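You operate a simulated robot arm through the tools that you are given. There is no shell and no other tool.

You are at the controls of a simulated robot arm. One attempt, no reset.

TASK
Wipe up the spilt milk and rinse the cloth in fresh water.
Fine: tip the water jug into the washing bowl and stand it back; use the cream cloth and lay it back. Set down upright: marked table jug.

It is judged by the outcome, as a careful person would: the job done as asked, and still so three seconds after it is handed in. It fails if anything else is knocked over, pushed out of place, dropped, spilled or broken. Flat cloth is picked up by pressing the open fingertips on it (5 to 10 N) and closing them slowly along it; thin cloth reads only 2 to 8 mm in the jaws.

THE ROBOT
A 7-joint arm with a two-finger parallel gripper, fixed in place. Base frame: the origin is on the floor under the middle of its stand, x ahead of it, y to its left, z up; the work surface is at about z = 75. Readings come in cm, degrees, newtons and seconds.
With the tool pointing down near the work surface it reaches from about 10 to 66 cm from the base axis. Its first joint turns from -66.0 to 66.0 degrees. Payload 1.57 kg.
The tool frame sits at the grasp point between the pads (the TCP): z along the fingers, y along the line on which they close. The tips reach 3 cm beyond it. Largest opening 8 cm; finger width 1.7, thickness 1.2; the body of the gripper, 4 by 8.2 cm, starts 8 cm behind the TCP.
Orientation is told as [roll, pitch, yaw] about the base's x, y, z axes, in that order, counted from this pose: with the fingers straight down and closing along the base's y, the tool's x points along the base's -x, its y along +y and its z along -z.

THE INTERFACE
- The arm moves only by the tool drive_tool. Its argument "motion" is a list of rows, each an object (a shift or turn left out is 0, a gripper value left out holds the last) with "offset": the shift along the tool's x, y, z in units of 150 mm (1.0 is 150 mm), a list of three; "angular": the turn, a rotation vector about the tool's x, y, z in units of 90 degrees (1.0 is 90 degrees), a list of three; "grip": the closure in counts, from 0 (fully open) to 255 (shut). In form: [{"offset": [tx, ty, tz], "angular": [rx, ry, rz], "grip": grip}, ...]. A call has 1 to 20 rows; each row is the pose to reach, as a shift and turn from the pose commanded when the call began, along the tool's axes at that moment. A call with a number of a shift or a turn outside -1 to 1 is refused whole. A row lasts 0.2 s, in which the tool goes at most 5 cm and 8.6 degrees; a call with a longer step from one row to the next is refused whole, and so is a gripper value outside its range. A pose out of reach is approached as far as the arm can. The call stops where the force on the tool passes 40 N (or 10 N more than at its start, if that is more) or the arm is blocked; 0.2 s more then pass. The fingers move at their own pace (about 7.2 cm/s each) and stop on an object; they squeeze with about 25 N. The grip force told is the motor's: it shows also when the fingers shut on nothing. Time passes only in rows, and 0.2 s behind the last, so rows that repeat a pose let the fingers close. The reply holds the time, the measured pose of the TCP, the force on the tool along the base axes, the opening and the grip force, in the units named above and with some noise, with the torque about the TCP (base axes, N m) and any sound that the robot's microphone picked up.
- Cameras (640 x 400 px; columns grow to the right, rows downward): "scene" is fixed at [6.87, 45.1, 142.03]; the picture's right is [-0.58, -0.81, 0.00], its down [-0.50, 0.36, -0.78] and it looks along [0.64, -0.46, -0.62] (base axes); focal length 268 px, centre (320, 200). "wrist" rides on the gripper at [7.2, -0.7, -12.2] in the tool frame; the picture's right is [0.09, 1.00, 0.00], its down [-0.84, 0.08, -0.54] and it looks along [-0.54, 0.05, 0.84] (tool axes); focal length 238 px, centre (320, 200). There is no depth. A picture from a camera that has moved, and an enlarged one, comes with that camera's place and axes in the base frame and with its lens.
- capture(camera): a new picture of that camera. It takes no simulated time.
- enlarge(camera, box): a new picture of the part [left, top, right, bottom] of that camera's present view, enlarged. It takes no simulated time.
- hand_in(): hands the job in; it is judged then, once.

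Places have to be worked out from the pictures, the camera data and where the tool is seen. Open the gripper and draw the arm clear of the work before you hand the job in, unless the task says otherwise.

The tools are called after "Request:" as a command line: name --argument value ..., lists and objects as JSON in quotes. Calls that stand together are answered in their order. drive_tool: Moves the arm, as the interface text tells. Its arguments: {"type":"object","properties":{"motion":{"type":"array"}},"required":["motion"]} The other tools are called the same way: capture (camera) takes a picture; enlarge (camera, box) takes an enlarged picture of a part of a camera's view; hand_in () hands the job in.

At the start:

```text
time_s: 0.0
position: [38.89, 5.73, 117.57]
tool_rot: [0.1, 0.0, 0.0]
ft_force: [0.2, 0.1, 0.3]
moment: [-0.02, 0.01, -0.01]
width: 8.0
gripper_force: 0.0
```

scene: 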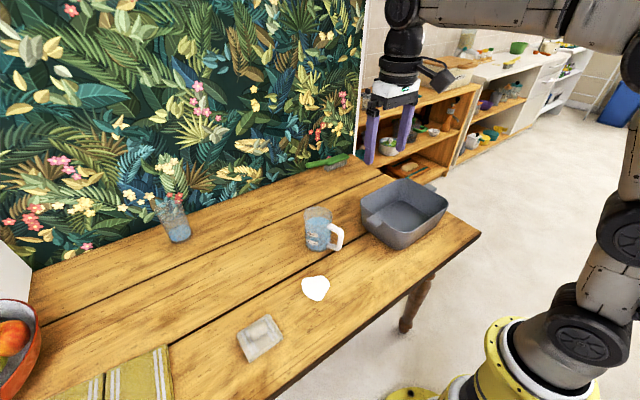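
wrist: 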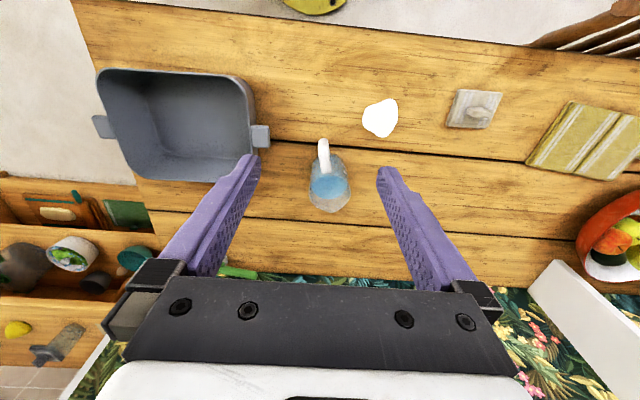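

I'll start by looking closely at the scene: the jug, bowl, spill and cloth.

Request:
enlarge --camera "scene" --box '[270, 150, 470, 275]'

Request:
enlarge --camera "scene" --box '[200, 250, 360, 350]'

Request:
enlarge --camera "wrist" --box '[280, 80, 540, 242]'

Request:
enlarge --camera "wrist" --box '[70, 50, 390, 250]'

Request:
enlarge --camera "scene" --box '[0, 180, 220, 400]'

```text
3.20 times, centred on (370, 212) of scene
camera zoom: at [6.87, 45.1, 142.03], right [-0.58, -0.81, 0.0], down [-0.5, 0.36, -0.78], along [0.64, -0.46, -0.62], focal length 859 px, centre (160, 160)
```

zoom: 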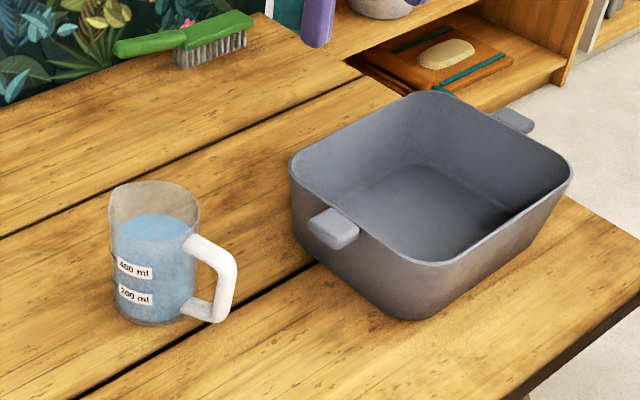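

```text
4.00 times, centred on (280, 300) of scene
camera zoom: at [6.87, 45.1, 142.03], right [-0.58, -0.81, 0.0], down [-0.5, 0.36, -0.78], along [0.64, -0.46, -0.62], focal length 1074 px, centre (480, -200)
```

zoom: 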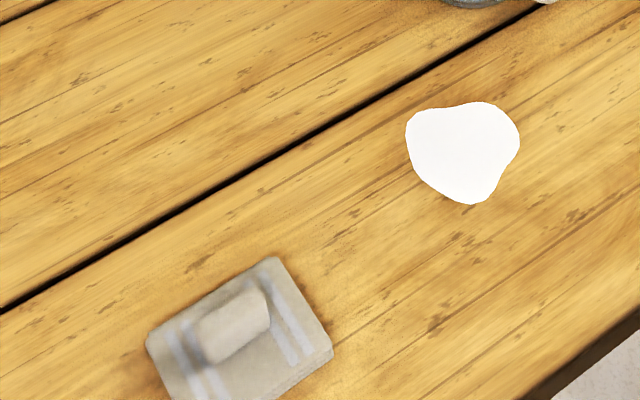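

```text
2.46 times, centred on (410, 161) of wrist
camera zoom: at [31.75, 5.17, 129.83], right [-0.09, 1.0, 0.0], down [0.84, 0.08, 0.54], along [0.54, 0.05, -0.84], focal length 587 px, centre (98, 296)
```

zoom: 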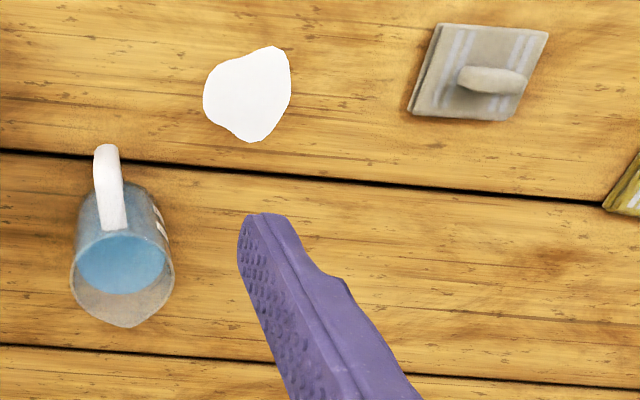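

```text
2.00 times, centred on (230, 150) of wrist
camera zoom: at [31.75, 5.17, 129.83], right [-0.09, 1.0, 0.0], down [0.84, 0.08, 0.54], along [0.54, 0.05, -0.84], focal length 477 px, centre (500, 300)
```

zoom: 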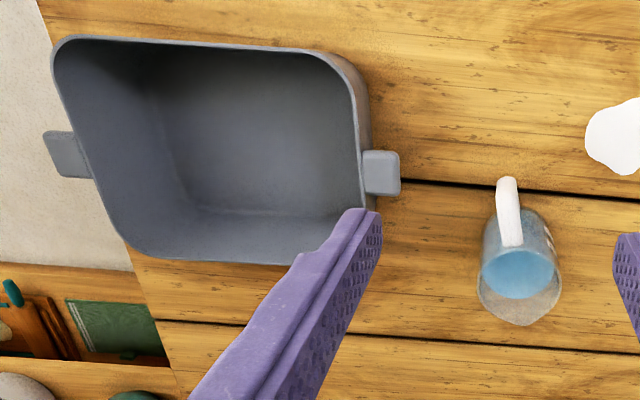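

```text
1.82 times, centred on (110, 290) of scene
camera zoom: at [6.87, 45.1, 142.03], right [-0.58, -0.81, 0.0], down [-0.5, 0.36, -0.78], along [0.64, -0.46, -0.62], focal length 488 px, centre (702, 36)
```

zoom: 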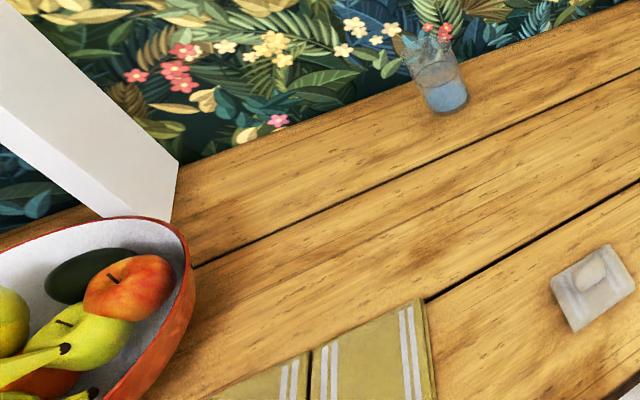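

The jug stands near (56.5, 10) with its handle pointing towards the robot. The milk is about (44, 20), the cloth (40, 40), and the bowl centre (49, -21). Before touching anything I'll test in free air whether the tool can pitch forward.

Request:
drive_tool --motion '[{"offset": [-0.13, 0, 0], "angular": [0, -0.08, 0]}, {"offset": [-0.26, 0, 0], "angular": [0, -0.16, 0]}, {"offset": [-0.39, 0, 0], "angular": [0, -0.24, 0]}, {"offset": [-0.5, 0, 0], "angular": [0, -0.32, 0]}, {"offset": [-0.5, 0, 0], "angular": [0, -0.4, 0]}, {"offset": [-0.5, 0, 0], "angular": [0, -0.48, 0]}, {"offset": [-0.5, 0, 0], "angular": [0, -0.5, 0]}]'

```text
time_s: 1.6
position: [46.46, 5.8, 117.54]
tool_rot: [-0.1, -45.0, 0.0]
ft_force: [0.4, 0.6, 0.4]
moment: [-0.02, -0.03, -0.02]
width: 8.0
gripper_force: 0.1
```

The tool pitched 45° forward without trouble. Next I'll look through the wrist camera from here.

Request:
capture --camera "wrist"

Request:
capture --camera "scene"

```text
taken
camera wrist: at [32.77, 5.16, 121.16], right [-0.07, 1.0, -0.07], down [0.21, 0.08, 0.98], along [0.98, 0.05, -0.21], focal length 238 px, centre (320, 200)
```

wrist: 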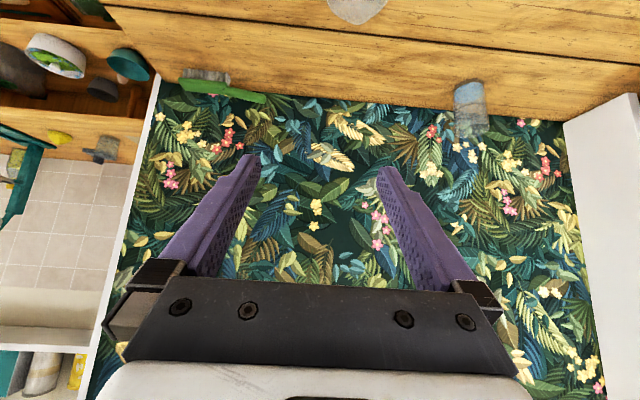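

```text
taken
```

scene: 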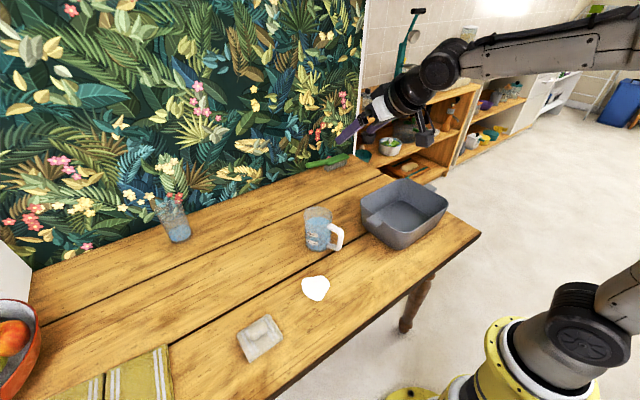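

45° works. I'll push the test further towards horizontal.

Request:
drive_tool --motion '[{"angular": [0, -0.09, 0]}, {"angular": [0, -0.18, 0]}, {"angular": [0, -0.27, 0]}, {"angular": [0, -0.36, 0]}, {"angular": [0, -0.45, 0]}]'

```text
time_s: 2.8
position: [46.36, 5.62, 117.46]
tool_rot: [13.1, -85.0, -13.4]
ft_force: [0.5, 1.0, 0.5]
moment: [-0.04, 0.11, -0.08]
width: 7.99
gripper_force: 0.1
```

Nearly horizontal works too. Now I'll swing back to a mild pitch and lower in front of the jug for a close look at the handle.

Request:
drive_tool --motion '[{"offset": [0.082, 0.022, -0.026], "angular": [0, 0.082, 0]}, {"offset": [0.165, 0.044, -0.051], "angular": [0, 0.163, 0]}, {"offset": [0.247, 0.066, -0.077], "angular": [0, 0.245, 0]}, {"offset": [0.329, 0.088, -0.102], "angular": [0, 0.327, 0]}, {"offset": [0.411, 0.11, -0.128], "angular": [0, 0.408, 0]}, {"offset": [0.494, 0.132, -0.154], "angular": [0, 0.49, 0]}, {"offset": [0.576, 0.154, -0.179], "angular": [0, 0.572, 0]}, {"offset": [0.658, 0.176, -0.205], "angular": [0, 0.653, 0]}, {"offset": [0.741, 0.198, -0.23], "angular": [0, 0.735, 0]}, {"offset": [0.823, 0.22, -0.256], "angular": [0, 0.8167, 0]}]'

Request:
capture --camera "wrist"

```text
time_s: 5.0
position: [41.89, 9.04, 105.6]
tool_rot: [0.0, -11.9, 0.1]
ft_force: [0.1, -0.4, 0.3]
moment: [-0.01, -0.03, -0.02]
width: 8.01
gripper_force: 0.0
```

```text
taken
camera wrist: at [32.13, 8.47, 116.08], right [-0.09, 1.0, -0.02], down [0.71, 0.08, 0.7], along [0.7, 0.05, -0.71], focal length 238 px, centre (320, 200)
```

wrist: 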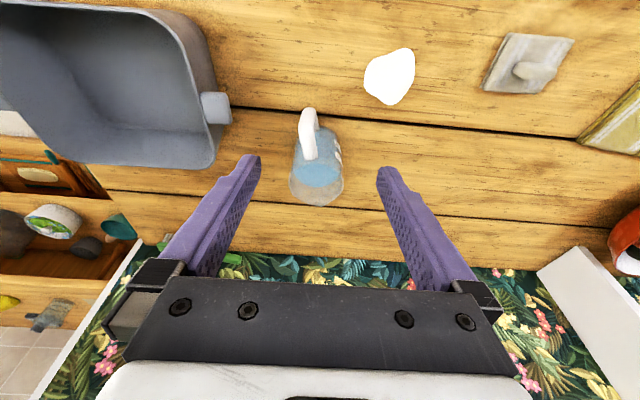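

I'll go lower and a little back for a closer view of the jug.

Request:
drive_tool --motion '[{"offset": [0.13, 0, 0.14]}, {"offset": [0.26, 0, 0.28]}, {"offset": [0.4, 0, 0.42]}, {"offset": [0.53, 0, 0.569]}]'

Request:
capture --camera "wrist"

Request:
enlarge --camera "wrist" --box '[240, 80, 400, 180]'

```text
time_s: 6.0
position: [35.62, 9.29, 95.36]
tool_rot: [0.1, -12.0, 0.0]
ft_force: [1.0, 0.0, 0.5]
moment: [-0.03, 0.0, -0.01]
width: 8.01
gripper_force: 0.0
```

```text
taken
camera wrist: at [26.06, 8.71, 105.87], right [-0.09, 1.0, -0.02], down [0.71, 0.08, 0.7], along [0.7, 0.05, -0.71], focal length 238 px, centre (320, 200)
```

wrist: 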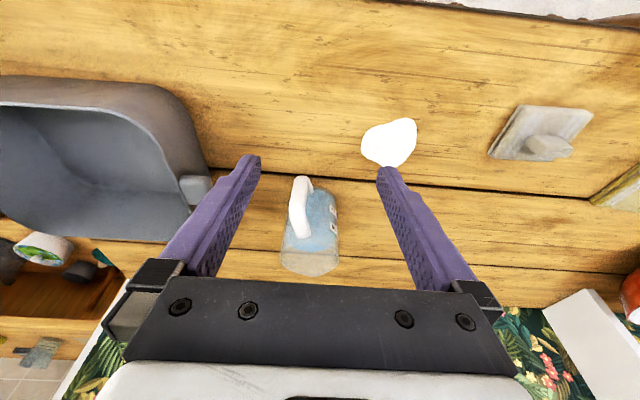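

```text
4.00 times, centred on (320, 130) of wrist
camera zoom: at [26.06, 8.71, 105.87], right [-0.09, 1.0, -0.02], down [0.71, 0.08, 0.7], along [0.7, 0.05, -0.71], focal length 953 px, centre (320, 480)
```

zoom: 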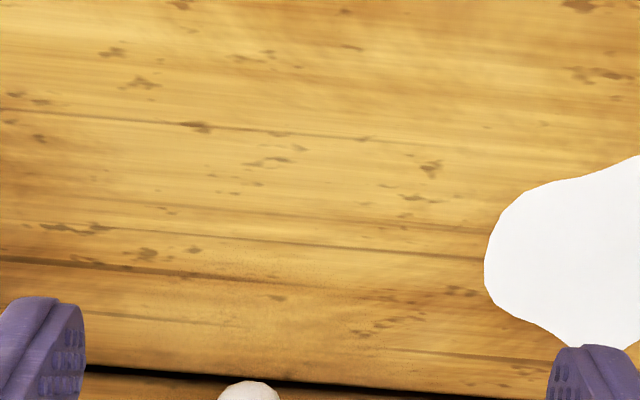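

Request:
enlarge --camera "wrist" --box '[240, 165, 400, 285]'

Request:
enlarge --camera "wrist" --box '[450, 80, 640, 200]'

Request:
enlarge --camera "scene" --box '[295, 195, 359, 259]'

```text
3.33 times, centred on (320, 225) of wrist
camera zoom: at [26.06, 8.71, 105.87], right [-0.09, 1.0, -0.02], down [0.71, 0.08, 0.7], along [0.7, 0.05, -0.71], focal length 794 px, centre (320, 117)
```

zoom: 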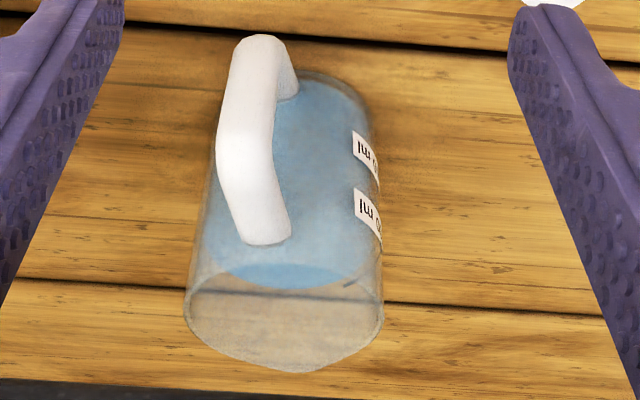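

```text
3.33 times, centred on (545, 140) of wrist
camera zoom: at [26.06, 8.71, 105.87], right [-0.09, 1.0, -0.02], down [0.71, 0.08, 0.7], along [0.7, 0.05, -0.71], focal length 794 px, centre (-430, 400)
```

zoom: 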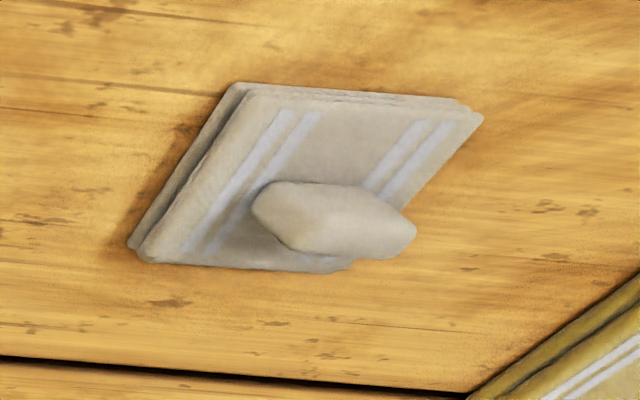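

```text
6.25 times, centred on (327, 227) of scene
camera zoom: at [6.87, 45.1, 142.03], right [-0.58, -0.81, 0.0], down [-0.5, 0.36, -0.78], along [0.64, -0.46, -0.62], focal length 1677 px, centre (276, 31)
```

zoom: 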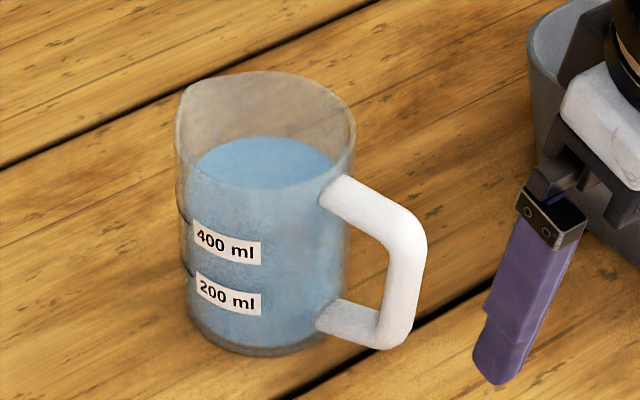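

The handle's top bar runs horizontally at about z = 85.4. The vertical bar is around (49.2, 7.5) and the jug axis near (57, 9.6), so the handle plane is yawed about 15°. I'll straighten the tool, move to behind the handle, then yaw.

Request:
drive_tool --motion '[{"offset": [-0.17, -0.066, 0.036], "angular": [0, 0.045, 0]}, {"offset": [-0.34, -0.133, 0.073], "angular": [0, 0.09, 0]}, {"offset": [-0.515, -0.2, 0.1095], "angular": [0, 0.1333, 0]}]'

Request:
drive_tool --motion '[{"angular": [0, 0, -0.08]}, {"angular": [0, 0, -0.167]}]'

Request:
drive_tool --motion '[{"angular": [0, -0.085, 0]}, {"angular": [0, -0.17, 0]}, {"angular": [0, -0.255, 0]}, {"angular": [0, -0.34, 0]}, {"angular": [0, -0.425, 0]}, {"angular": [0, -0.51, 0]}, {"angular": [0, -0.595, 0]}, {"angular": [0, -0.68, 0]}, {"angular": [0, -0.765, 0]}, {"angular": [0, -0.833, 0]}]'

Request:
capture --camera "wrist"

Request:
capture --camera "scene"

```text
time_s: 6.8
position: [43.55, 6.14, 95.61]
tool_rot: [0.0, -0.1, -0.1]
ft_force: [0.1, -0.6, 0.0]
moment: [-0.02, -0.02, 0.0]
width: 8.0
gripper_force: 0.1
```

```text
time_s: 7.4
position: [43.55, 6.12, 95.59]
tool_rot: [-0.1, 0.0, 15.1]
ft_force: [-0.7, -0.4, -0.3]
moment: [-0.01, -0.01, 0.03]
width: 7.98
gripper_force: 0.1
```

```text
time_s: 9.6
position: [43.44, 5.94, 95.58]
tool_rot: [-0.2, -75.0, 15.1]
ft_force: [-0.2, -0.4, -0.1]
moment: [-0.02, -0.02, 0.0]
width: 7.96
gripper_force: 0.1
out of reach, approached as far as the arm can: row 8, 9
```

```text
taken
camera wrist: at [30.49, 1.88, 91.87], right [-0.28, 0.96, -0.09], down [-0.32, 0.0, 0.95], along [0.91, 0.29, 0.3], focal length 238 px, centre (320, 200)
```

wrist: 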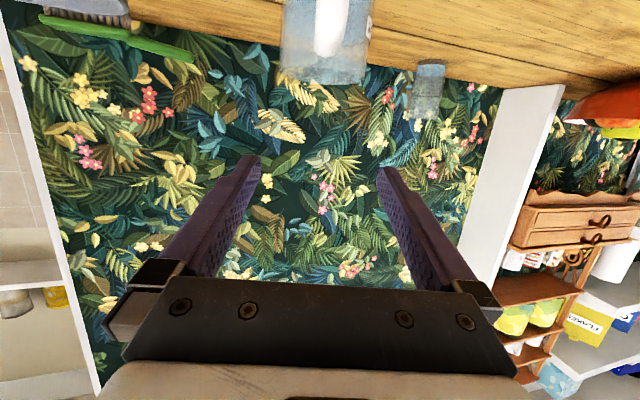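

```text
taken
```

scene: 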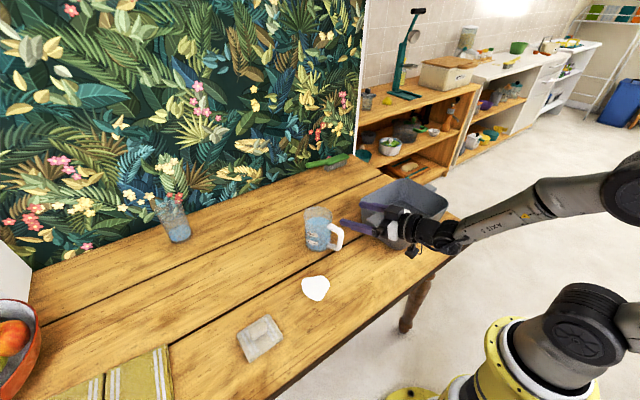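

The handle lines up between the fingers: its ray passes (49.2, 7.4, 85.5). I'll descend to the approach line behind the handle.

Request:
drive_tool --motion '[{"offset": [0.13, 0, 0.036]}, {"offset": [0.27, 0, 0.072]}, {"offset": [0.4, 0, 0.107]}, {"offset": [0.5345, 0, 0.1432]}]'

Request:
capture --camera "wrist"

Request:
enlarge --camera "scene" --box '[295, 185, 455, 285]'

```text
time_s: 10.6
position: [44.15, 4.95, 89.82]
tool_rot: [2.0, -74.8, 13.4]
ft_force: [0.5, -0.2, -0.1]
moment: [0.04, -0.04, -0.01]
width: 8.03
gripper_force: 0.0
out of reach, approached as far as the arm can: row 2, 3, 4
```

```text
taken
camera wrist: at [31.17, 0.72, 86.13], right [-0.29, 0.95, -0.08], down [-0.31, -0.01, 0.95], along [0.91, 0.3, 0.3], focal length 238 px, centre (320, 200)
```

wrist: 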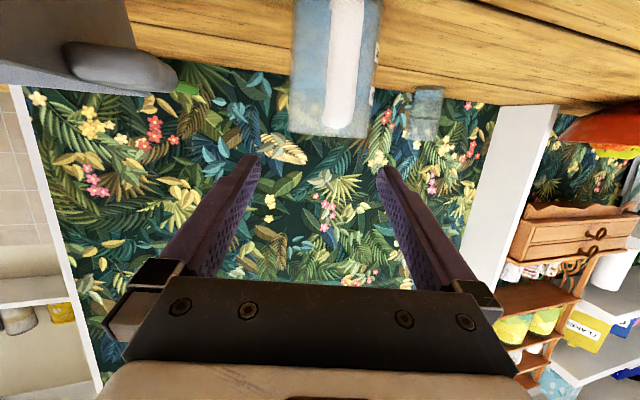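

```text
4.00 times, centred on (375, 235) of scene
camera zoom: at [6.87, 45.1, 142.03], right [-0.58, -0.81, 0.0], down [-0.5, 0.36, -0.78], along [0.64, -0.46, -0.62], focal length 1074 px, centre (100, 60)
```

zoom: 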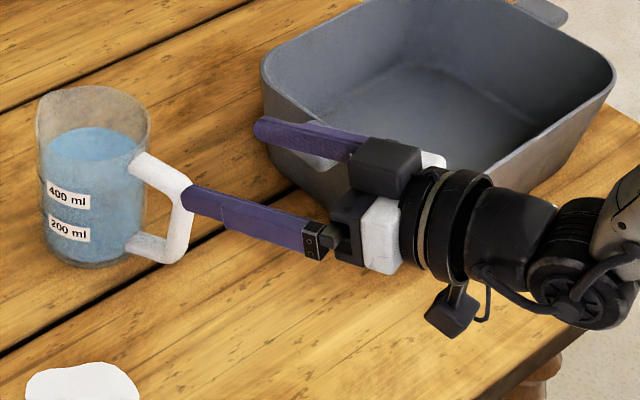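

The arm can't get that low at 75° pitch, because the elbow is folded too far. I'll go back up, use 60° instead, and come down over the handle from further forward.

Request:
drive_tool --motion '[{"offset": [-0.13, 0, -0.036]}, {"offset": [-0.27, 0, -0.072]}, {"offset": [-0.4, 0, -0.107]}, {"offset": [-0.5345, 0, -0.1432]}]'

```text
time_s: 11.6
position: [43.97, 5.01, 98.09]
tool_rot: [0.0, -74.9, 15.0]
ft_force: [-0.1, -0.3, -0.5]
moment: [0.0, -0.01, 0.02]
width: 8.01
gripper_force: 0.0
```

Back up, with the commanded pose equal to the measured one. Now I'll set the pitch to 60° and move above the handle position at z about 95.

Request:
drive_tool --motion '[{"offset": [0.033, 0.024, 0.145], "angular": [0, 0.055, 0]}, {"offset": [0.065, 0.048, 0.29], "angular": [0, 0.11, 0]}, {"offset": [0.0977, 0.0711, 0.434], "angular": [0, 0.1667, 0]}]'

Request:
capture --camera "wrist"

Request:
enlarge --camera "scene" --box '[275, 165, 435, 265]'

```text
time_s: 12.4
position: [49.56, 7.63, 95.09]
tool_rot: [0.0, -59.8, 15.1]
ft_force: [0.9, 0.3, -0.7]
moment: [0.02, 0.0, 0.0]
width: 8.0
gripper_force: 0.1
```

```text
taken
camera wrist: at [36.08, 3.32, 95.02], right [-0.3, 0.95, -0.08], down [-0.07, 0.06, 1.0], along [0.95, 0.31, 0.05], focal length 238 px, centre (320, 200)
```

wrist: 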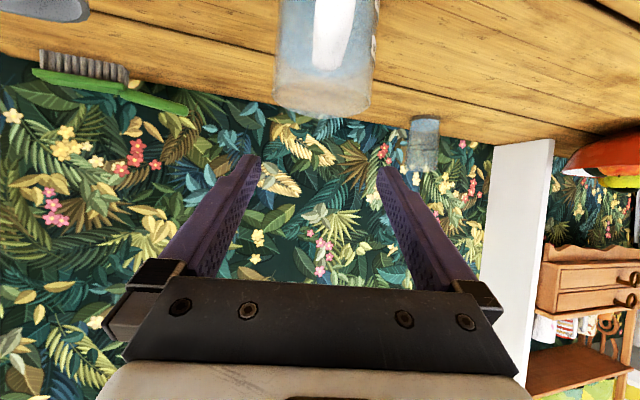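

```text
4.00 times, centred on (355, 215) of scene
camera zoom: at [6.87, 45.1, 142.03], right [-0.58, -0.81, 0.0], down [-0.5, 0.36, -0.78], along [0.64, -0.46, -0.62], focal length 1074 px, centre (180, 140)
```

zoom: 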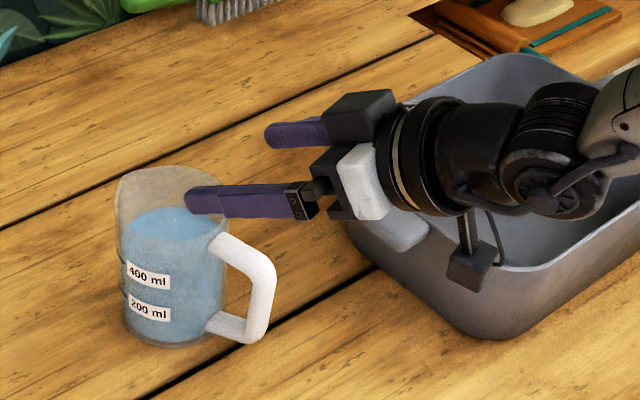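

The alignment is good: the handle line runs through (50.3, 7.8) and (53.9, 8.7), midway between the fingers. I'll descend straight down so the fingers straddle the top bar.

Request:
drive_tool --motion '[{"offset": [0.1, 0, 0.062]}, {"offset": [0.2, 0, 0.123]}, {"offset": [0.3, 0, 0.185]}, {"offset": [0.4, 0, 0.246]}, {"offset": [0.46, 0, 0.283]}, {"offset": [0.514, 0, 0.316]}]'

Request:
capture --camera "wrist"

Request:
enlarge --camera "scene" --box '[285, 185, 413, 265]'

```text
time_s: 13.8
position: [49.68, 7.47, 86.14]
tool_rot: [0.1, -60.0, 15.0]
ft_force: [-0.2, 0.5, -0.4]
moment: [-0.01, -0.01, -0.03]
width: 8.01
gripper_force: 0.0
```

```text
taken
camera wrist: at [36.16, 3.25, 86.03], right [-0.3, 0.95, -0.08], down [-0.07, 0.06, 1.0], along [0.95, 0.31, 0.05], focal length 238 px, centre (320, 200)
```

wrist: 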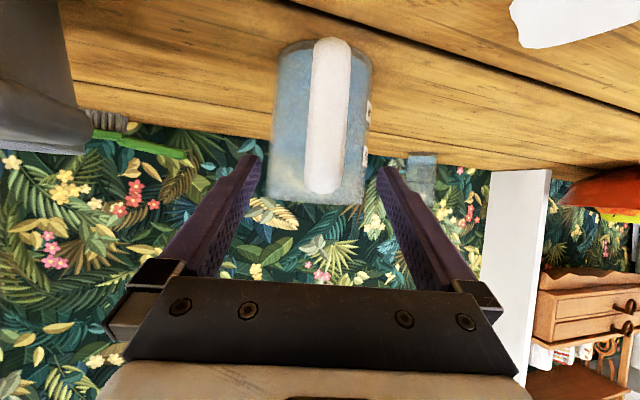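

```text
5.00 times, centred on (349, 225) of scene
camera zoom: at [6.87, 45.1, 142.03], right [-0.58, -0.81, 0.0], down [-0.5, 0.36, -0.78], along [0.64, -0.46, -0.62], focal length 1342 px, centre (175, 75)
```

zoom: 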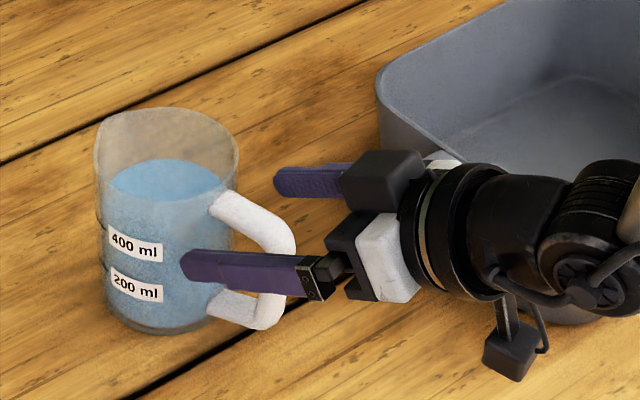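

The fingers straddle the handle's top bar, with the handle only about 0.2 cm to the +y side of centre. I'll nudge over and close gradually.

Request:
drive_tool --motion '[{"offset": [0, 0.012, 0], "grip": 60}, {"offset": [0, 0.012, 0], "grip": 110}, {"offset": [0, 0.012, 0], "grip": 140}, {"offset": [0, 0.012, 0], "grip": 160}, {"offset": [0, 0.012, 0], "grip": 180}, {"offset": [0, 0.012, 0], "grip": 200}, {"offset": [0, 0.012, 0], "grip": 230}, {"offset": [0, 0.012, 0], "grip": 255}, {"offset": [0, 0.012, 0], "grip": 255}, {"offset": [0, 0.012, 0], "grip": 255}]'

Request:
capture --camera "wrist"

Request:
enlarge --camera "scene" --box '[285, 185, 413, 265]'

```text
time_s: 16.0
position: [49.62, 7.64, 86.2]
tool_rot: [0.0, -60.0, 15.1]
ft_force: [0.4, -0.8, 0.1]
moment: [-0.01, 0.06, 0.0]
width: 1.41
gripper_force: 24.9
```

```text
taken
camera wrist: at [36.12, 3.36, 86.07], right [-0.3, 0.95, -0.08], down [-0.07, 0.06, 1.0], along [0.95, 0.31, 0.05], focal length 238 px, centre (320, 200)
```

wrist: 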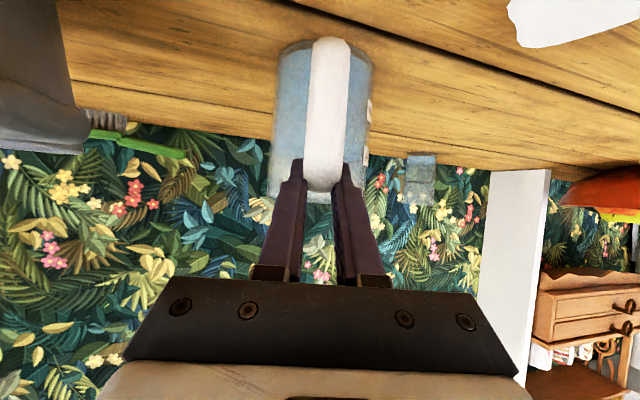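

```text
5.00 times, centred on (349, 225) of scene
camera zoom: at [6.87, 45.1, 142.03], right [-0.58, -0.81, 0.0], down [-0.5, 0.36, -0.78], along [0.64, -0.46, -0.62], focal length 1342 px, centre (175, 75)
```

zoom: 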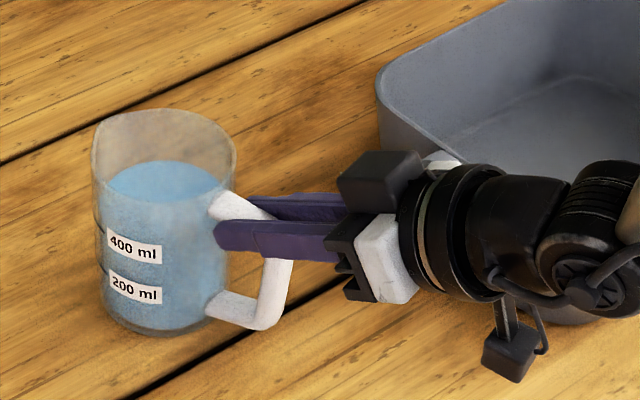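

I'm gripping the top bar of the handle: width 1.4 cm, 25 N. I'll lift a small amount slowly to check for slip.

Request:
drive_tool --motion '[{"offset": [-0.01, 0, -0.006]}, {"offset": [-0.02, 0, -0.0115]}, {"offset": [-0.03, 0, -0.0173]}, {"offset": [-0.04, 0, -0.0231]}, {"offset": [-0.05, 0, -0.0289]}, {"offset": [-0.0577, 0, -0.0333]}, {"offset": [-0.0577, 0, -0.0333]}, {"offset": [-0.0577, 0, -0.0333]}]'

Request:
enlarge --camera "scene" --box '[285, 185, 413, 265]'

```text
time_s: 17.8
position: [49.73, 7.74, 87.05]
tool_rot: [0.0, -59.9, 15.0]
ft_force: [-0.4, -0.2, -5.3]
moment: [-0.07, 0.33, -0.01]
width: 1.45
gripper_force: 25.3
```

```text
5.00 times, centred on (349, 225) of scene
camera zoom: at [6.88, 45.1, 142.03], right [-0.58, -0.81, 0.0], down [-0.5, 0.36, -0.78], along [0.64, -0.46, -0.62], focal length 1342 px, centre (175, 75)
```

zoom: 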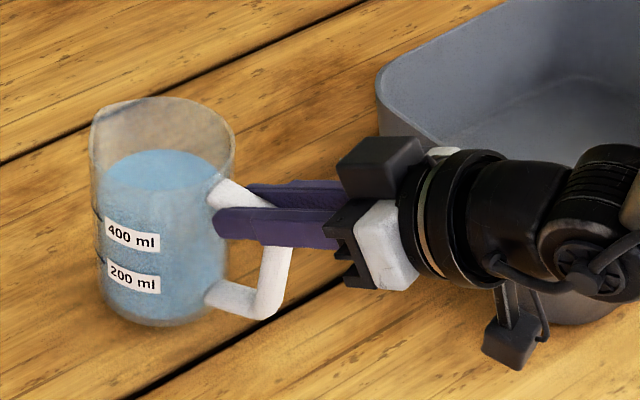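

The load is about 5.3 N and 0.33 N·m, with no visible tilt. I'll lift a few more cm slowly and check again.

Request:
drive_tool --motion '[{"offset": [-0.03, 0, -0.0173]}, {"offset": [-0.06, 0, -0.0346]}, {"offset": [-0.09, 0, -0.052]}, {"offset": [-0.12, 0, -0.0693]}, {"offset": [-0.15, 0, -0.0866]}, {"offset": [-0.18, 0, -0.104]}, {"offset": [-0.2, 0, -0.1155]}, {"offset": [-0.2, 0, -0.1155]}, {"offset": [-0.2, 0, -0.1155]}, {"offset": [-0.2, 0, -0.1155]}, {"offset": [-0.2, 0, -0.1155]}]'

Request:
enlarge --camera "scene" --box '[285, 165, 413, 245]'

Request:
capture --camera "wrist"

```text
time_s: 20.2
position: [49.68, 7.6, 90.51]
tool_rot: [0.0, -59.9, 15.0]
ft_force: [-1.0, 0.6, -5.4]
moment: [-0.14, 0.35, -0.03]
width: 1.44
gripper_force: 24.9
```

```text
5.00 times, centred on (349, 205) of scene
camera zoom: at [6.88, 45.1, 142.03], right [-0.58, -0.81, 0.0], down [-0.5, 0.36, -0.78], along [0.64, -0.46, -0.62], focal length 1342 px, centre (175, 175)
```

zoom: 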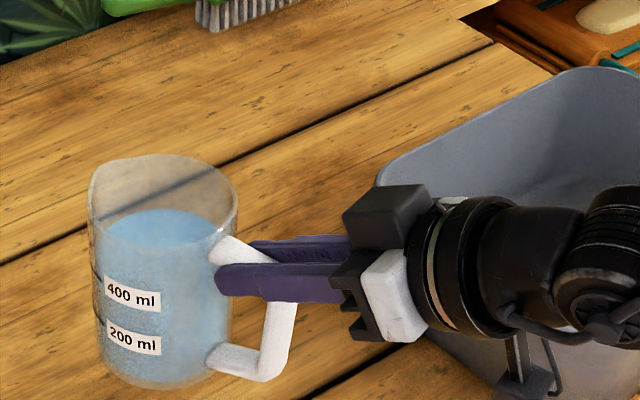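

```text
taken
camera wrist: at [36.16, 3.4, 90.51], right [-0.3, 0.95, -0.08], down [-0.07, 0.06, 1.0], along [0.95, 0.31, 0.05], focal length 238 px, centre (320, 200)
```

wrist: 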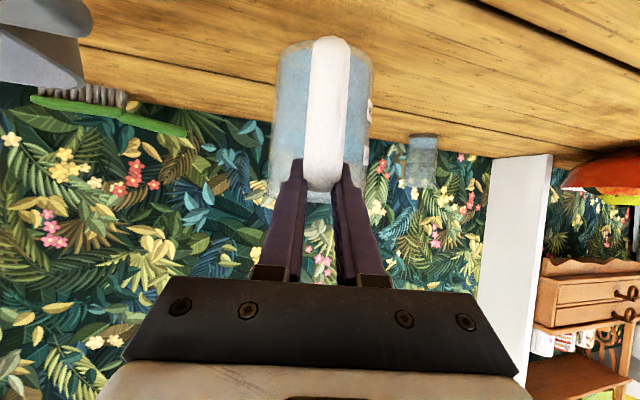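

The jug hangs steadily with no progressive slip. I'll raise it to about z = 103, clear of the bowl rim at roughly 84.

Request:
drive_tool --motion '[{"offset": [-0.04, 0, -0.023]}, {"offset": [-0.11, 0, -0.0635]}, {"offset": [-0.19, 0, -0.1097]}, {"offset": [-0.27, 0, -0.1559]}, {"offset": [-0.35, 0, -0.202]}, {"offset": [-0.43, 0, -0.2483]}, {"offset": [-0.51, 0, -0.2945]}, {"offset": [-0.59, 0, -0.3406]}, {"offset": [-0.66, 0, -0.381]}, {"offset": [-0.7, 0, -0.4042]}, {"offset": [-0.7217, 0, -0.4167]}, {"offset": [-0.7217, 0, -0.4167]}]'

Request:
capture --camera "scene"

```text
time_s: 22.8
position: [49.73, 7.71, 103.07]
tool_rot: [0.0, -60.0, 15.0]
ft_force: [0.0, -1.0, -5.1]
moment: [-0.11, 0.34, 0.01]
width: 1.43
gripper_force: 25.1
```

```text
taken
```

scene: 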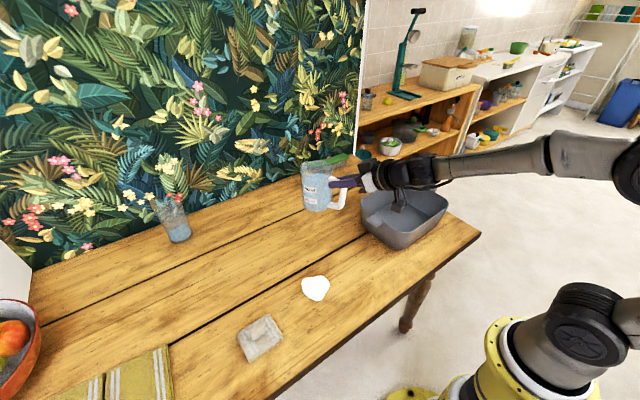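

Stable. Now I'll swing the jug over to the bowl in two gentle legs, keeping it level and turning the pour direction outward.

Request:
drive_tool --motion '[{"offset": [0.0135, -0.0366, -0.0234], "angular": [0.0096, 0, 0.0056]}, {"offset": [0.0378, -0.1024, -0.0656], "angular": [0.0269, 0, 0.0156]}, {"offset": [0.0648, -0.1756, -0.1125], "angular": [0.0462, 0, 0.0267]}, {"offset": [0.0918, -0.2487, -0.1594], "angular": [0.0654, 0, 0.0378]}, {"offset": [0.1188, -0.3219, -0.2062], "angular": [0.0847, 0, 0.0489]}, {"offset": [0.1458, -0.3951, -0.2531], "angular": [0.1039, 0, 0.06]}, {"offset": [0.1728, -0.4682, -0.3], "angular": [0.1231, 0, 0.0711]}, {"offset": [0.1998, -0.5414, -0.3468], "angular": [0.1424, 0, 0.0822]}, {"offset": [0.2268, -0.6145, -0.3937], "angular": [0.1616, 0, 0.0933]}, {"offset": [0.2511, -0.6804, -0.4359], "angular": [0.1789, 0, 0.1033]}, {"offset": [0.27, -0.7316, -0.4687], "angular": [0.1924, 0, 0.1111]}]'

```text
time_s: 25.2
position: [44.68, -4.99, 102.95]
tool_rot: [0.0, -59.9, -5.2]
ft_force: [-0.1, -0.4, -4.9]
moment: [0.01, 0.34, 0.01]
width: 1.44
gripper_force: 24.1
```

First leg done with the load steady. Second leg brings the spout over the bowl.

Request:
drive_tool --motion '[{"offset": [0.0065, -0.0436, -0.0112], "angular": [0.0096, 0, 0.0056]}, {"offset": [0.0181, -0.1221, -0.0313], "angular": [0.0269, 0, 0.0156]}, {"offset": [0.031, -0.2094, -0.0537], "angular": [0.0462, 0, 0.0267]}, {"offset": [0.0439, -0.2966, -0.076], "angular": [0.0654, 0, 0.0378]}, {"offset": [0.0568, -0.3838, -0.0984], "angular": [0.0847, 0, 0.0489]}, {"offset": [0.0697, -0.471, -0.1207], "angular": [0.1039, 0, 0.06]}, {"offset": [0.0826, -0.5583, -0.1431], "angular": [0.1231, 0, 0.0711]}, {"offset": [0.0955, -0.6455, -0.1655], "angular": [0.1424, 0, 0.0822]}, {"offset": [0.1084, -0.7327, -0.1878], "angular": [0.1616, 0, 0.0933]}, {"offset": [0.12, -0.8112, -0.2079], "angular": [0.1789, 0, 0.1033]}, {"offset": [0.1291, -0.8723, -0.2236], "angular": [0.1924, 0, 0.1111]}]'

Request:
enlarge --camera "scene" --box '[330, 120, 490, 270]'

Request:
capture --camera "wrist"

```text
time_s: 27.6
position: [39.78, -17.83, 103.25]
tool_rot: [0.0, -60.1, -25.1]
ft_force: [-0.8, -0.6, -4.7]
moment: [0.16, 0.32, 0.03]
width: 1.44
gripper_force: 24.9
```

```text
2.67 times, centred on (410, 195) of scene
camera zoom: at [6.87, 45.1, 142.03], right [-0.58, -0.81, 0.0], down [-0.5, 0.36, -0.78], along [0.64, -0.46, -0.62], focal length 716 px, centre (80, 213)
```

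zoom: 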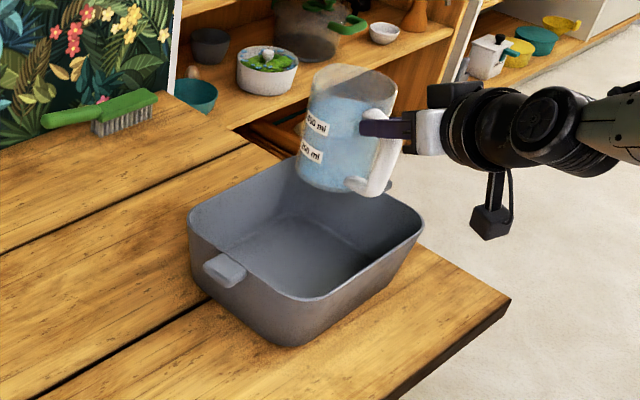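

```text
taken
camera wrist: at [26.62, -12.35, 103.19], right [0.38, 0.92, -0.08], down [-0.01, 0.09, 1.0], along [0.93, -0.38, 0.05], focal length 238 px, centre (320, 200)
```

wrist: 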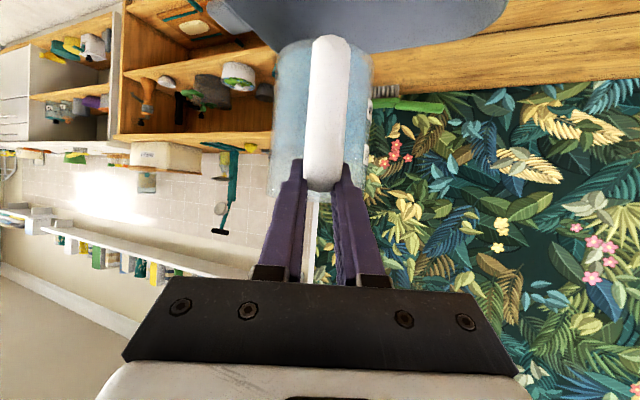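

The jug is over the bowl, with the spout near (51, -23). I'll begin tipping forward gently, with 20° first.

Request:
drive_tool --motion '[{"offset": [0, 0, 0], "angular": [0, 0.02, 0]}, {"offset": [-0.001, 0, 0.002], "angular": [0, 0.045, 0]}, {"offset": [-0.002, 0, 0.004], "angular": [0, 0.075, 0]}, {"offset": [-0.004, 0, 0.006], "angular": [0, 0.105, 0]}, {"offset": [-0.006, 0, 0.01], "angular": [0, 0.14, 0]}, {"offset": [-0.008, 0, 0.013], "angular": [0, 0.17, 0]}, {"offset": [-0.009, 0, 0.016], "angular": [0, 0.2, 0]}, {"offset": [-0.01, 0, 0.0173], "angular": [0, 0.2222, 0]}]'

Request:
enlarge --camera "scene" --box '[330, 120, 490, 270]'

```text
time_s: 29.4
position: [39.66, -17.79, 101.41]
tool_rot: [-0.1, -41.1, -25.0]
ft_force: [0.1, -0.9, -4.4]
moment: [0.15, 0.21, 0.04]
width: 1.45
gripper_force: 24.8
out of reach, approached as far as the arm can: row 8
```

```text
2.67 times, centred on (410, 195) of scene
camera zoom: at [6.87, 45.1, 142.03], right [-0.58, -0.81, 0.0], down [-0.5, 0.36, -0.78], along [0.64, -0.46, -0.62], focal length 716 px, centre (80, 213)
```

zoom: 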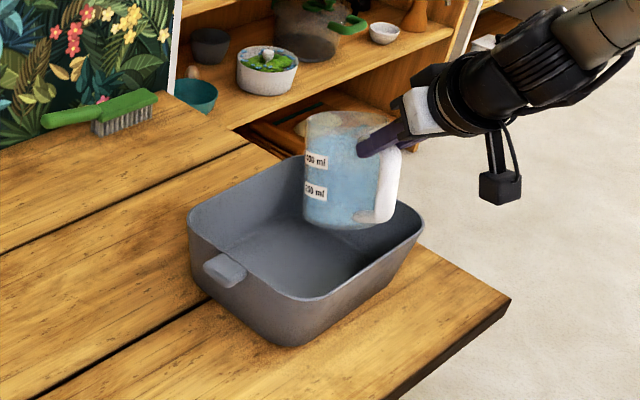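

The last row hit an arm limit: z sagged to 101.4 at 41° pitch, though the jug is still level enough and nothing has poured. I'll look at the arm's posture.

Request:
capture --camera "scene"

Request:
capture --camera "wrist"

```text
taken
```

scene: 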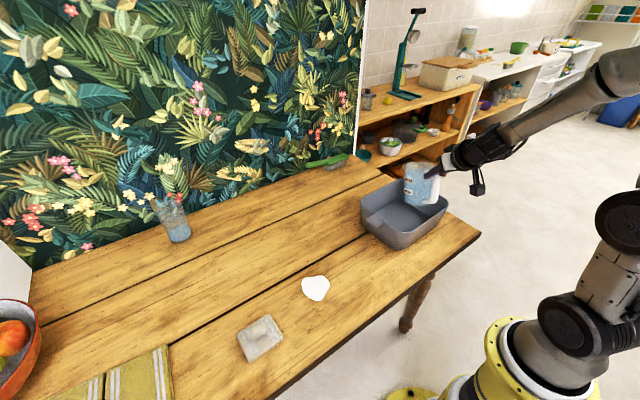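

```text
taken
camera wrist: at [27.15, -12.58, 105.98], right [0.36, 0.93, -0.06], down [0.28, -0.04, 0.96], along [0.89, -0.36, -0.28], focal length 238 px, centre (320, 200)
```

wrist: 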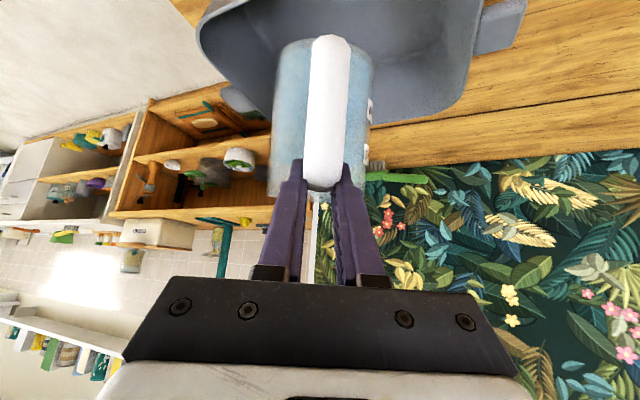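

The tool has come in line with the forearm, so the wrist is at its straight, singular position and can't cross cleanly. I'll back off to a 50° pitch, restore the height, and offset the yaw so the wrist can swing through.

Request:
drive_tool --motion '[{"offset": [-0.015, 0, -0.017], "angular": [0, -0.02, 0]}, {"offset": [-0.03, 0, -0.034], "angular": [0, -0.04, 0]}, {"offset": [-0.045, 0, -0.051], "angular": [0, -0.06, 0]}, {"offset": [-0.06, 0, -0.068], "angular": [0, -0.08, 0]}, {"offset": [-0.0744, 0, -0.0855], "angular": [0, -0.1, 0]}, {"offset": [-0.0744, 0, -0.0855], "angular": [0, -0.1, 0]}]'

```text
time_s: 30.8
position: [39.69, -17.81, 103.35]
tool_rot: [0.0, -49.0, -25.0]
ft_force: [0.3, -0.5, -5.3]
moment: [0.13, 0.24, 0.0]
width: 1.42
gripper_force: 24.8
```

Height restored. Now I'll yaw +13° about the vertical so the tool is offset from the arm plane before tipping through.

Request:
drive_tool --motion '[{"angular": [-0.015, 0, -0.013]}, {"angular": [-0.036, 0, -0.0315]}, {"angular": [-0.058, 0, -0.05]}, {"angular": [-0.08, 0, -0.0695]}, {"angular": [-0.098, 0, -0.085]}, {"angular": [-0.109, 0, -0.0948]}]'

Request:
capture --camera "scene"

```text
time_s: 32.2
position: [39.59, -17.75, 103.17]
tool_rot: [0.0, -49.0, -11.9]
ft_force: [-0.6, 0.6, -5.1]
moment: [0.01, 0.28, 0.0]
width: 1.44
gripper_force: 24.7
```

```text
taken
```

scene: 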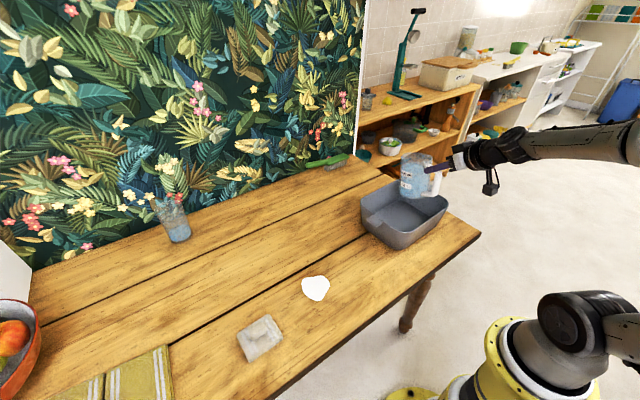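

The yaw is at -12° and steady. I'll tip on through the singular region in small steps.

Request:
drive_tool --motion '[{"offset": [0, 0, 0.001], "angular": [0, 0.02, 0]}, {"offset": [-0.002, 0, 0.002], "angular": [0, 0.04, 0]}, {"offset": [-0.004, 0, 0.004], "angular": [0, 0.06, 0]}, {"offset": [-0.006, 0, 0.007], "angular": [0, 0.08, 0]}, {"offset": [-0.009, 0, 0.01], "angular": [0, 0.1, 0]}, {"offset": [-0.012, 0, 0.014], "angular": [0, 0.12, 0]}]'

Request:
capture --camera "scene"

```text
time_s: 33.6
position: [39.85, -17.87, 103.2]
tool_rot: [0.0, -38.1, -11.9]
ft_force: [0.5, -0.3, -5.4]
moment: [0.03, 0.18, 0.0]
width: 1.45
gripper_force: 25.0
```

```text
taken
```

scene: 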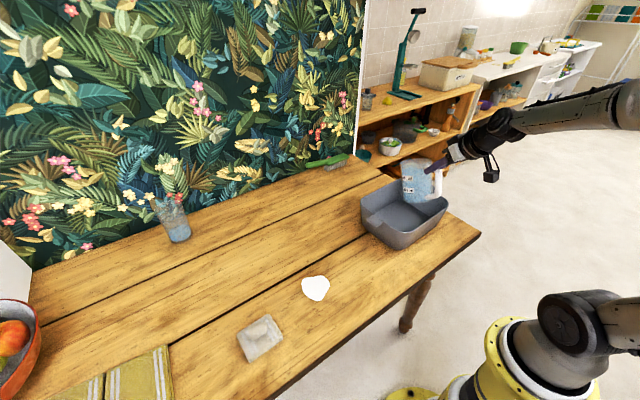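

It is passing smoothly at 38° pitch. Water should start to flow around here, so I'll continue tipping slowly.

Request:
drive_tool --motion '[{"offset": [-0.005, 0, 0.004], "angular": [0, 0.02, 0]}, {"offset": [-0.011, 0, 0.0085], "angular": [0, 0.045, 0]}, {"offset": [-0.018, 0, 0.014], "angular": [0, 0.07, 0]}, {"offset": [-0.025, 0, 0.0195], "angular": [0, 0.095, 0]}, {"offset": [-0.033, 0, 0.0258], "angular": [0, 0.12, 0]}, {"offset": [-0.041, 0, 0.032], "angular": [0, 0.145, 0]}, {"offset": [-0.049, 0, 0.0383], "angular": [0, 0.17, 0]}, {"offset": [-0.057, 0, 0.0446], "angular": [0, 0.195, 0]}, {"offset": [-0.064, 0, 0.05], "angular": [0, 0.22, 0]}, {"offset": [-0.071, 0, 0.0555], "angular": [0, 0.2444, 0]}]'

Request:
enlarge --camera "scene" --box '[330, 120, 490, 270]'

```text
time_s: 35.8
position: [41.28, -18.06, 103.12]
tool_rot: [0.0, -16.3, -12.0]
ft_force: [0.3, -0.1, -6.2]
moment: [0.02, 0.03, 0.01]
width: 1.42
gripper_force: 24.6
```

```text
2.67 times, centred on (410, 195) of scene
camera zoom: at [6.87, 45.1, 142.03], right [-0.58, -0.81, 0.0], down [-0.5, 0.36, -0.78], along [0.64, -0.46, -0.62], focal length 716 px, centre (80, 213)
```

zoom: 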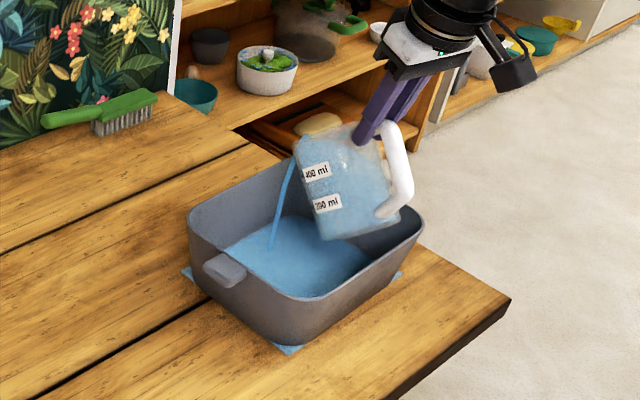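

Water is streaming into the bowl, inside the walls. The small blue corners at the bowl's base look like the square-drawn water sheet poking past its rounded corners, and I'll check them as the level changes. I'll continue tipping slowly.

Request:
drive_tool --motion '[{"offset": [0, 0, 0], "angular": [0, 0, 0]}, {"offset": [0, 0, 0], "angular": [0, 0, 0]}, {"offset": [-0.015, 0, 0.0043], "angular": [0, 0.022, 0]}, {"offset": [-0.029, 0, 0.0083], "angular": [0, 0.044, 0]}, {"offset": [-0.044, 0, 0.0126], "angular": [0, 0.066, 0]}, {"offset": [-0.058, 0, 0.0167], "angular": [0, 0.088, 0]}, {"offset": [-0.073, 0, 0.021], "angular": [0, 0.11, 0]}, {"offset": [-0.087, 0, 0.025], "angular": [0, 0.132, 0]}, {"offset": [-0.102, 0, 0.0293], "angular": [0, 0.154, 0]}, {"offset": [-0.116, 0, 0.0333], "angular": [0, 0.176, 0]}, {"offset": [-0.131, 0, 0.0376], "angular": [0, 0.198, 0]}, {"offset": [-0.146, 0, 0.042], "angular": [0, 0.22, 0]}, {"offset": [-0.16, 0, 0.046], "angular": [0, 0.2444, 0]}]'

Request:
enlarge --camera "scene" --box '[330, 120, 490, 270]'

```text
time_s: 38.6
position: [43.64, -18.63, 103.11]
tool_rot: [0.0, 5.7, -12.1]
ft_force: [0.1, -0.1, -3.7]
moment: [-0.03, -0.08, -0.02]
width: 1.43
gripper_force: 25.3
```

```text
2.67 times, centred on (410, 195) of scene
camera zoom: at [6.87, 45.1, 142.03], right [-0.58, -0.81, 0.0], down [-0.5, 0.36, -0.78], along [0.64, -0.46, -0.62], focal length 716 px, centre (80, 213)
```

zoom: 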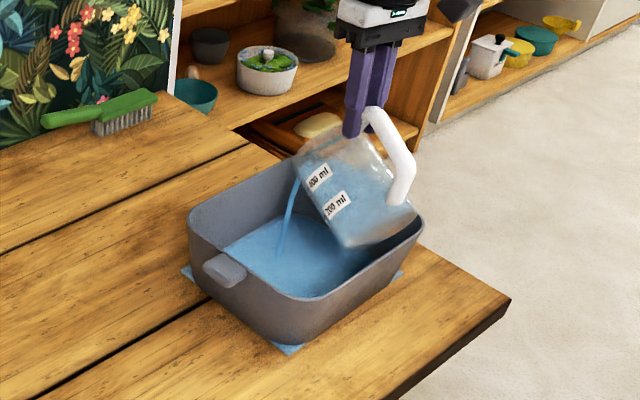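

The blue corners are unchanged, so they are just how the sheet is drawn, and the jug is more than half empty. I'll tip on towards 88°.

Request:
drive_tool --motion '[{"offset": [-0.012, 0, -0.0013], "angular": [0, 0.022, 0]}, {"offset": [-0.024, 0, -0.0025], "angular": [0, 0.044, 0]}, {"offset": [-0.036, 0, -0.0038], "angular": [0, 0.066, 0]}, {"offset": [-0.048, 0, -0.005], "angular": [0, 0.088, 0]}, {"offset": [-0.06, 0, -0.0063], "angular": [0, 0.11, 0]}, {"offset": [-0.072, 0, -0.0076], "angular": [0, 0.132, 0]}, {"offset": [-0.084, 0, -0.0088], "angular": [0, 0.154, 0]}, {"offset": [-0.096, 0, -0.01], "angular": [0, 0.176, 0]}, {"offset": [-0.108, 0, -0.0114], "angular": [0, 0.198, 0]}, {"offset": [-0.12, 0, -0.0126], "angular": [0, 0.22, 0]}, {"offset": [-0.1326, 0, -0.0139], "angular": [0, 0.2444, 0]}]'

Request:
enlarge --camera "scene" --box '[330, 120, 490, 270]'

```text
time_s: 41.0
position: [45.69, -19.02, 103.14]
tool_rot: [-0.1, 27.9, -11.9]
ft_force: [-1.3, -0.6, -2.6]
moment: [-0.01, -0.12, 0.0]
width: 1.47
gripper_force: 25.1
```

```text
2.67 times, centred on (410, 195) of scene
camera zoom: at [6.87, 45.1, 142.03], right [-0.58, -0.81, 0.0], down [-0.5, 0.36, -0.78], along [0.64, -0.46, -0.62], focal length 716 px, centre (80, 213)
```

zoom: 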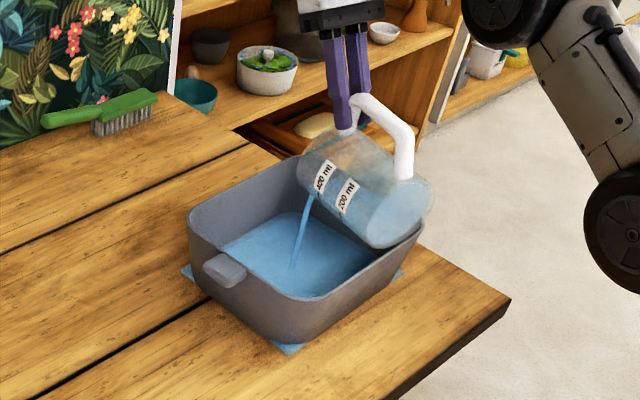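

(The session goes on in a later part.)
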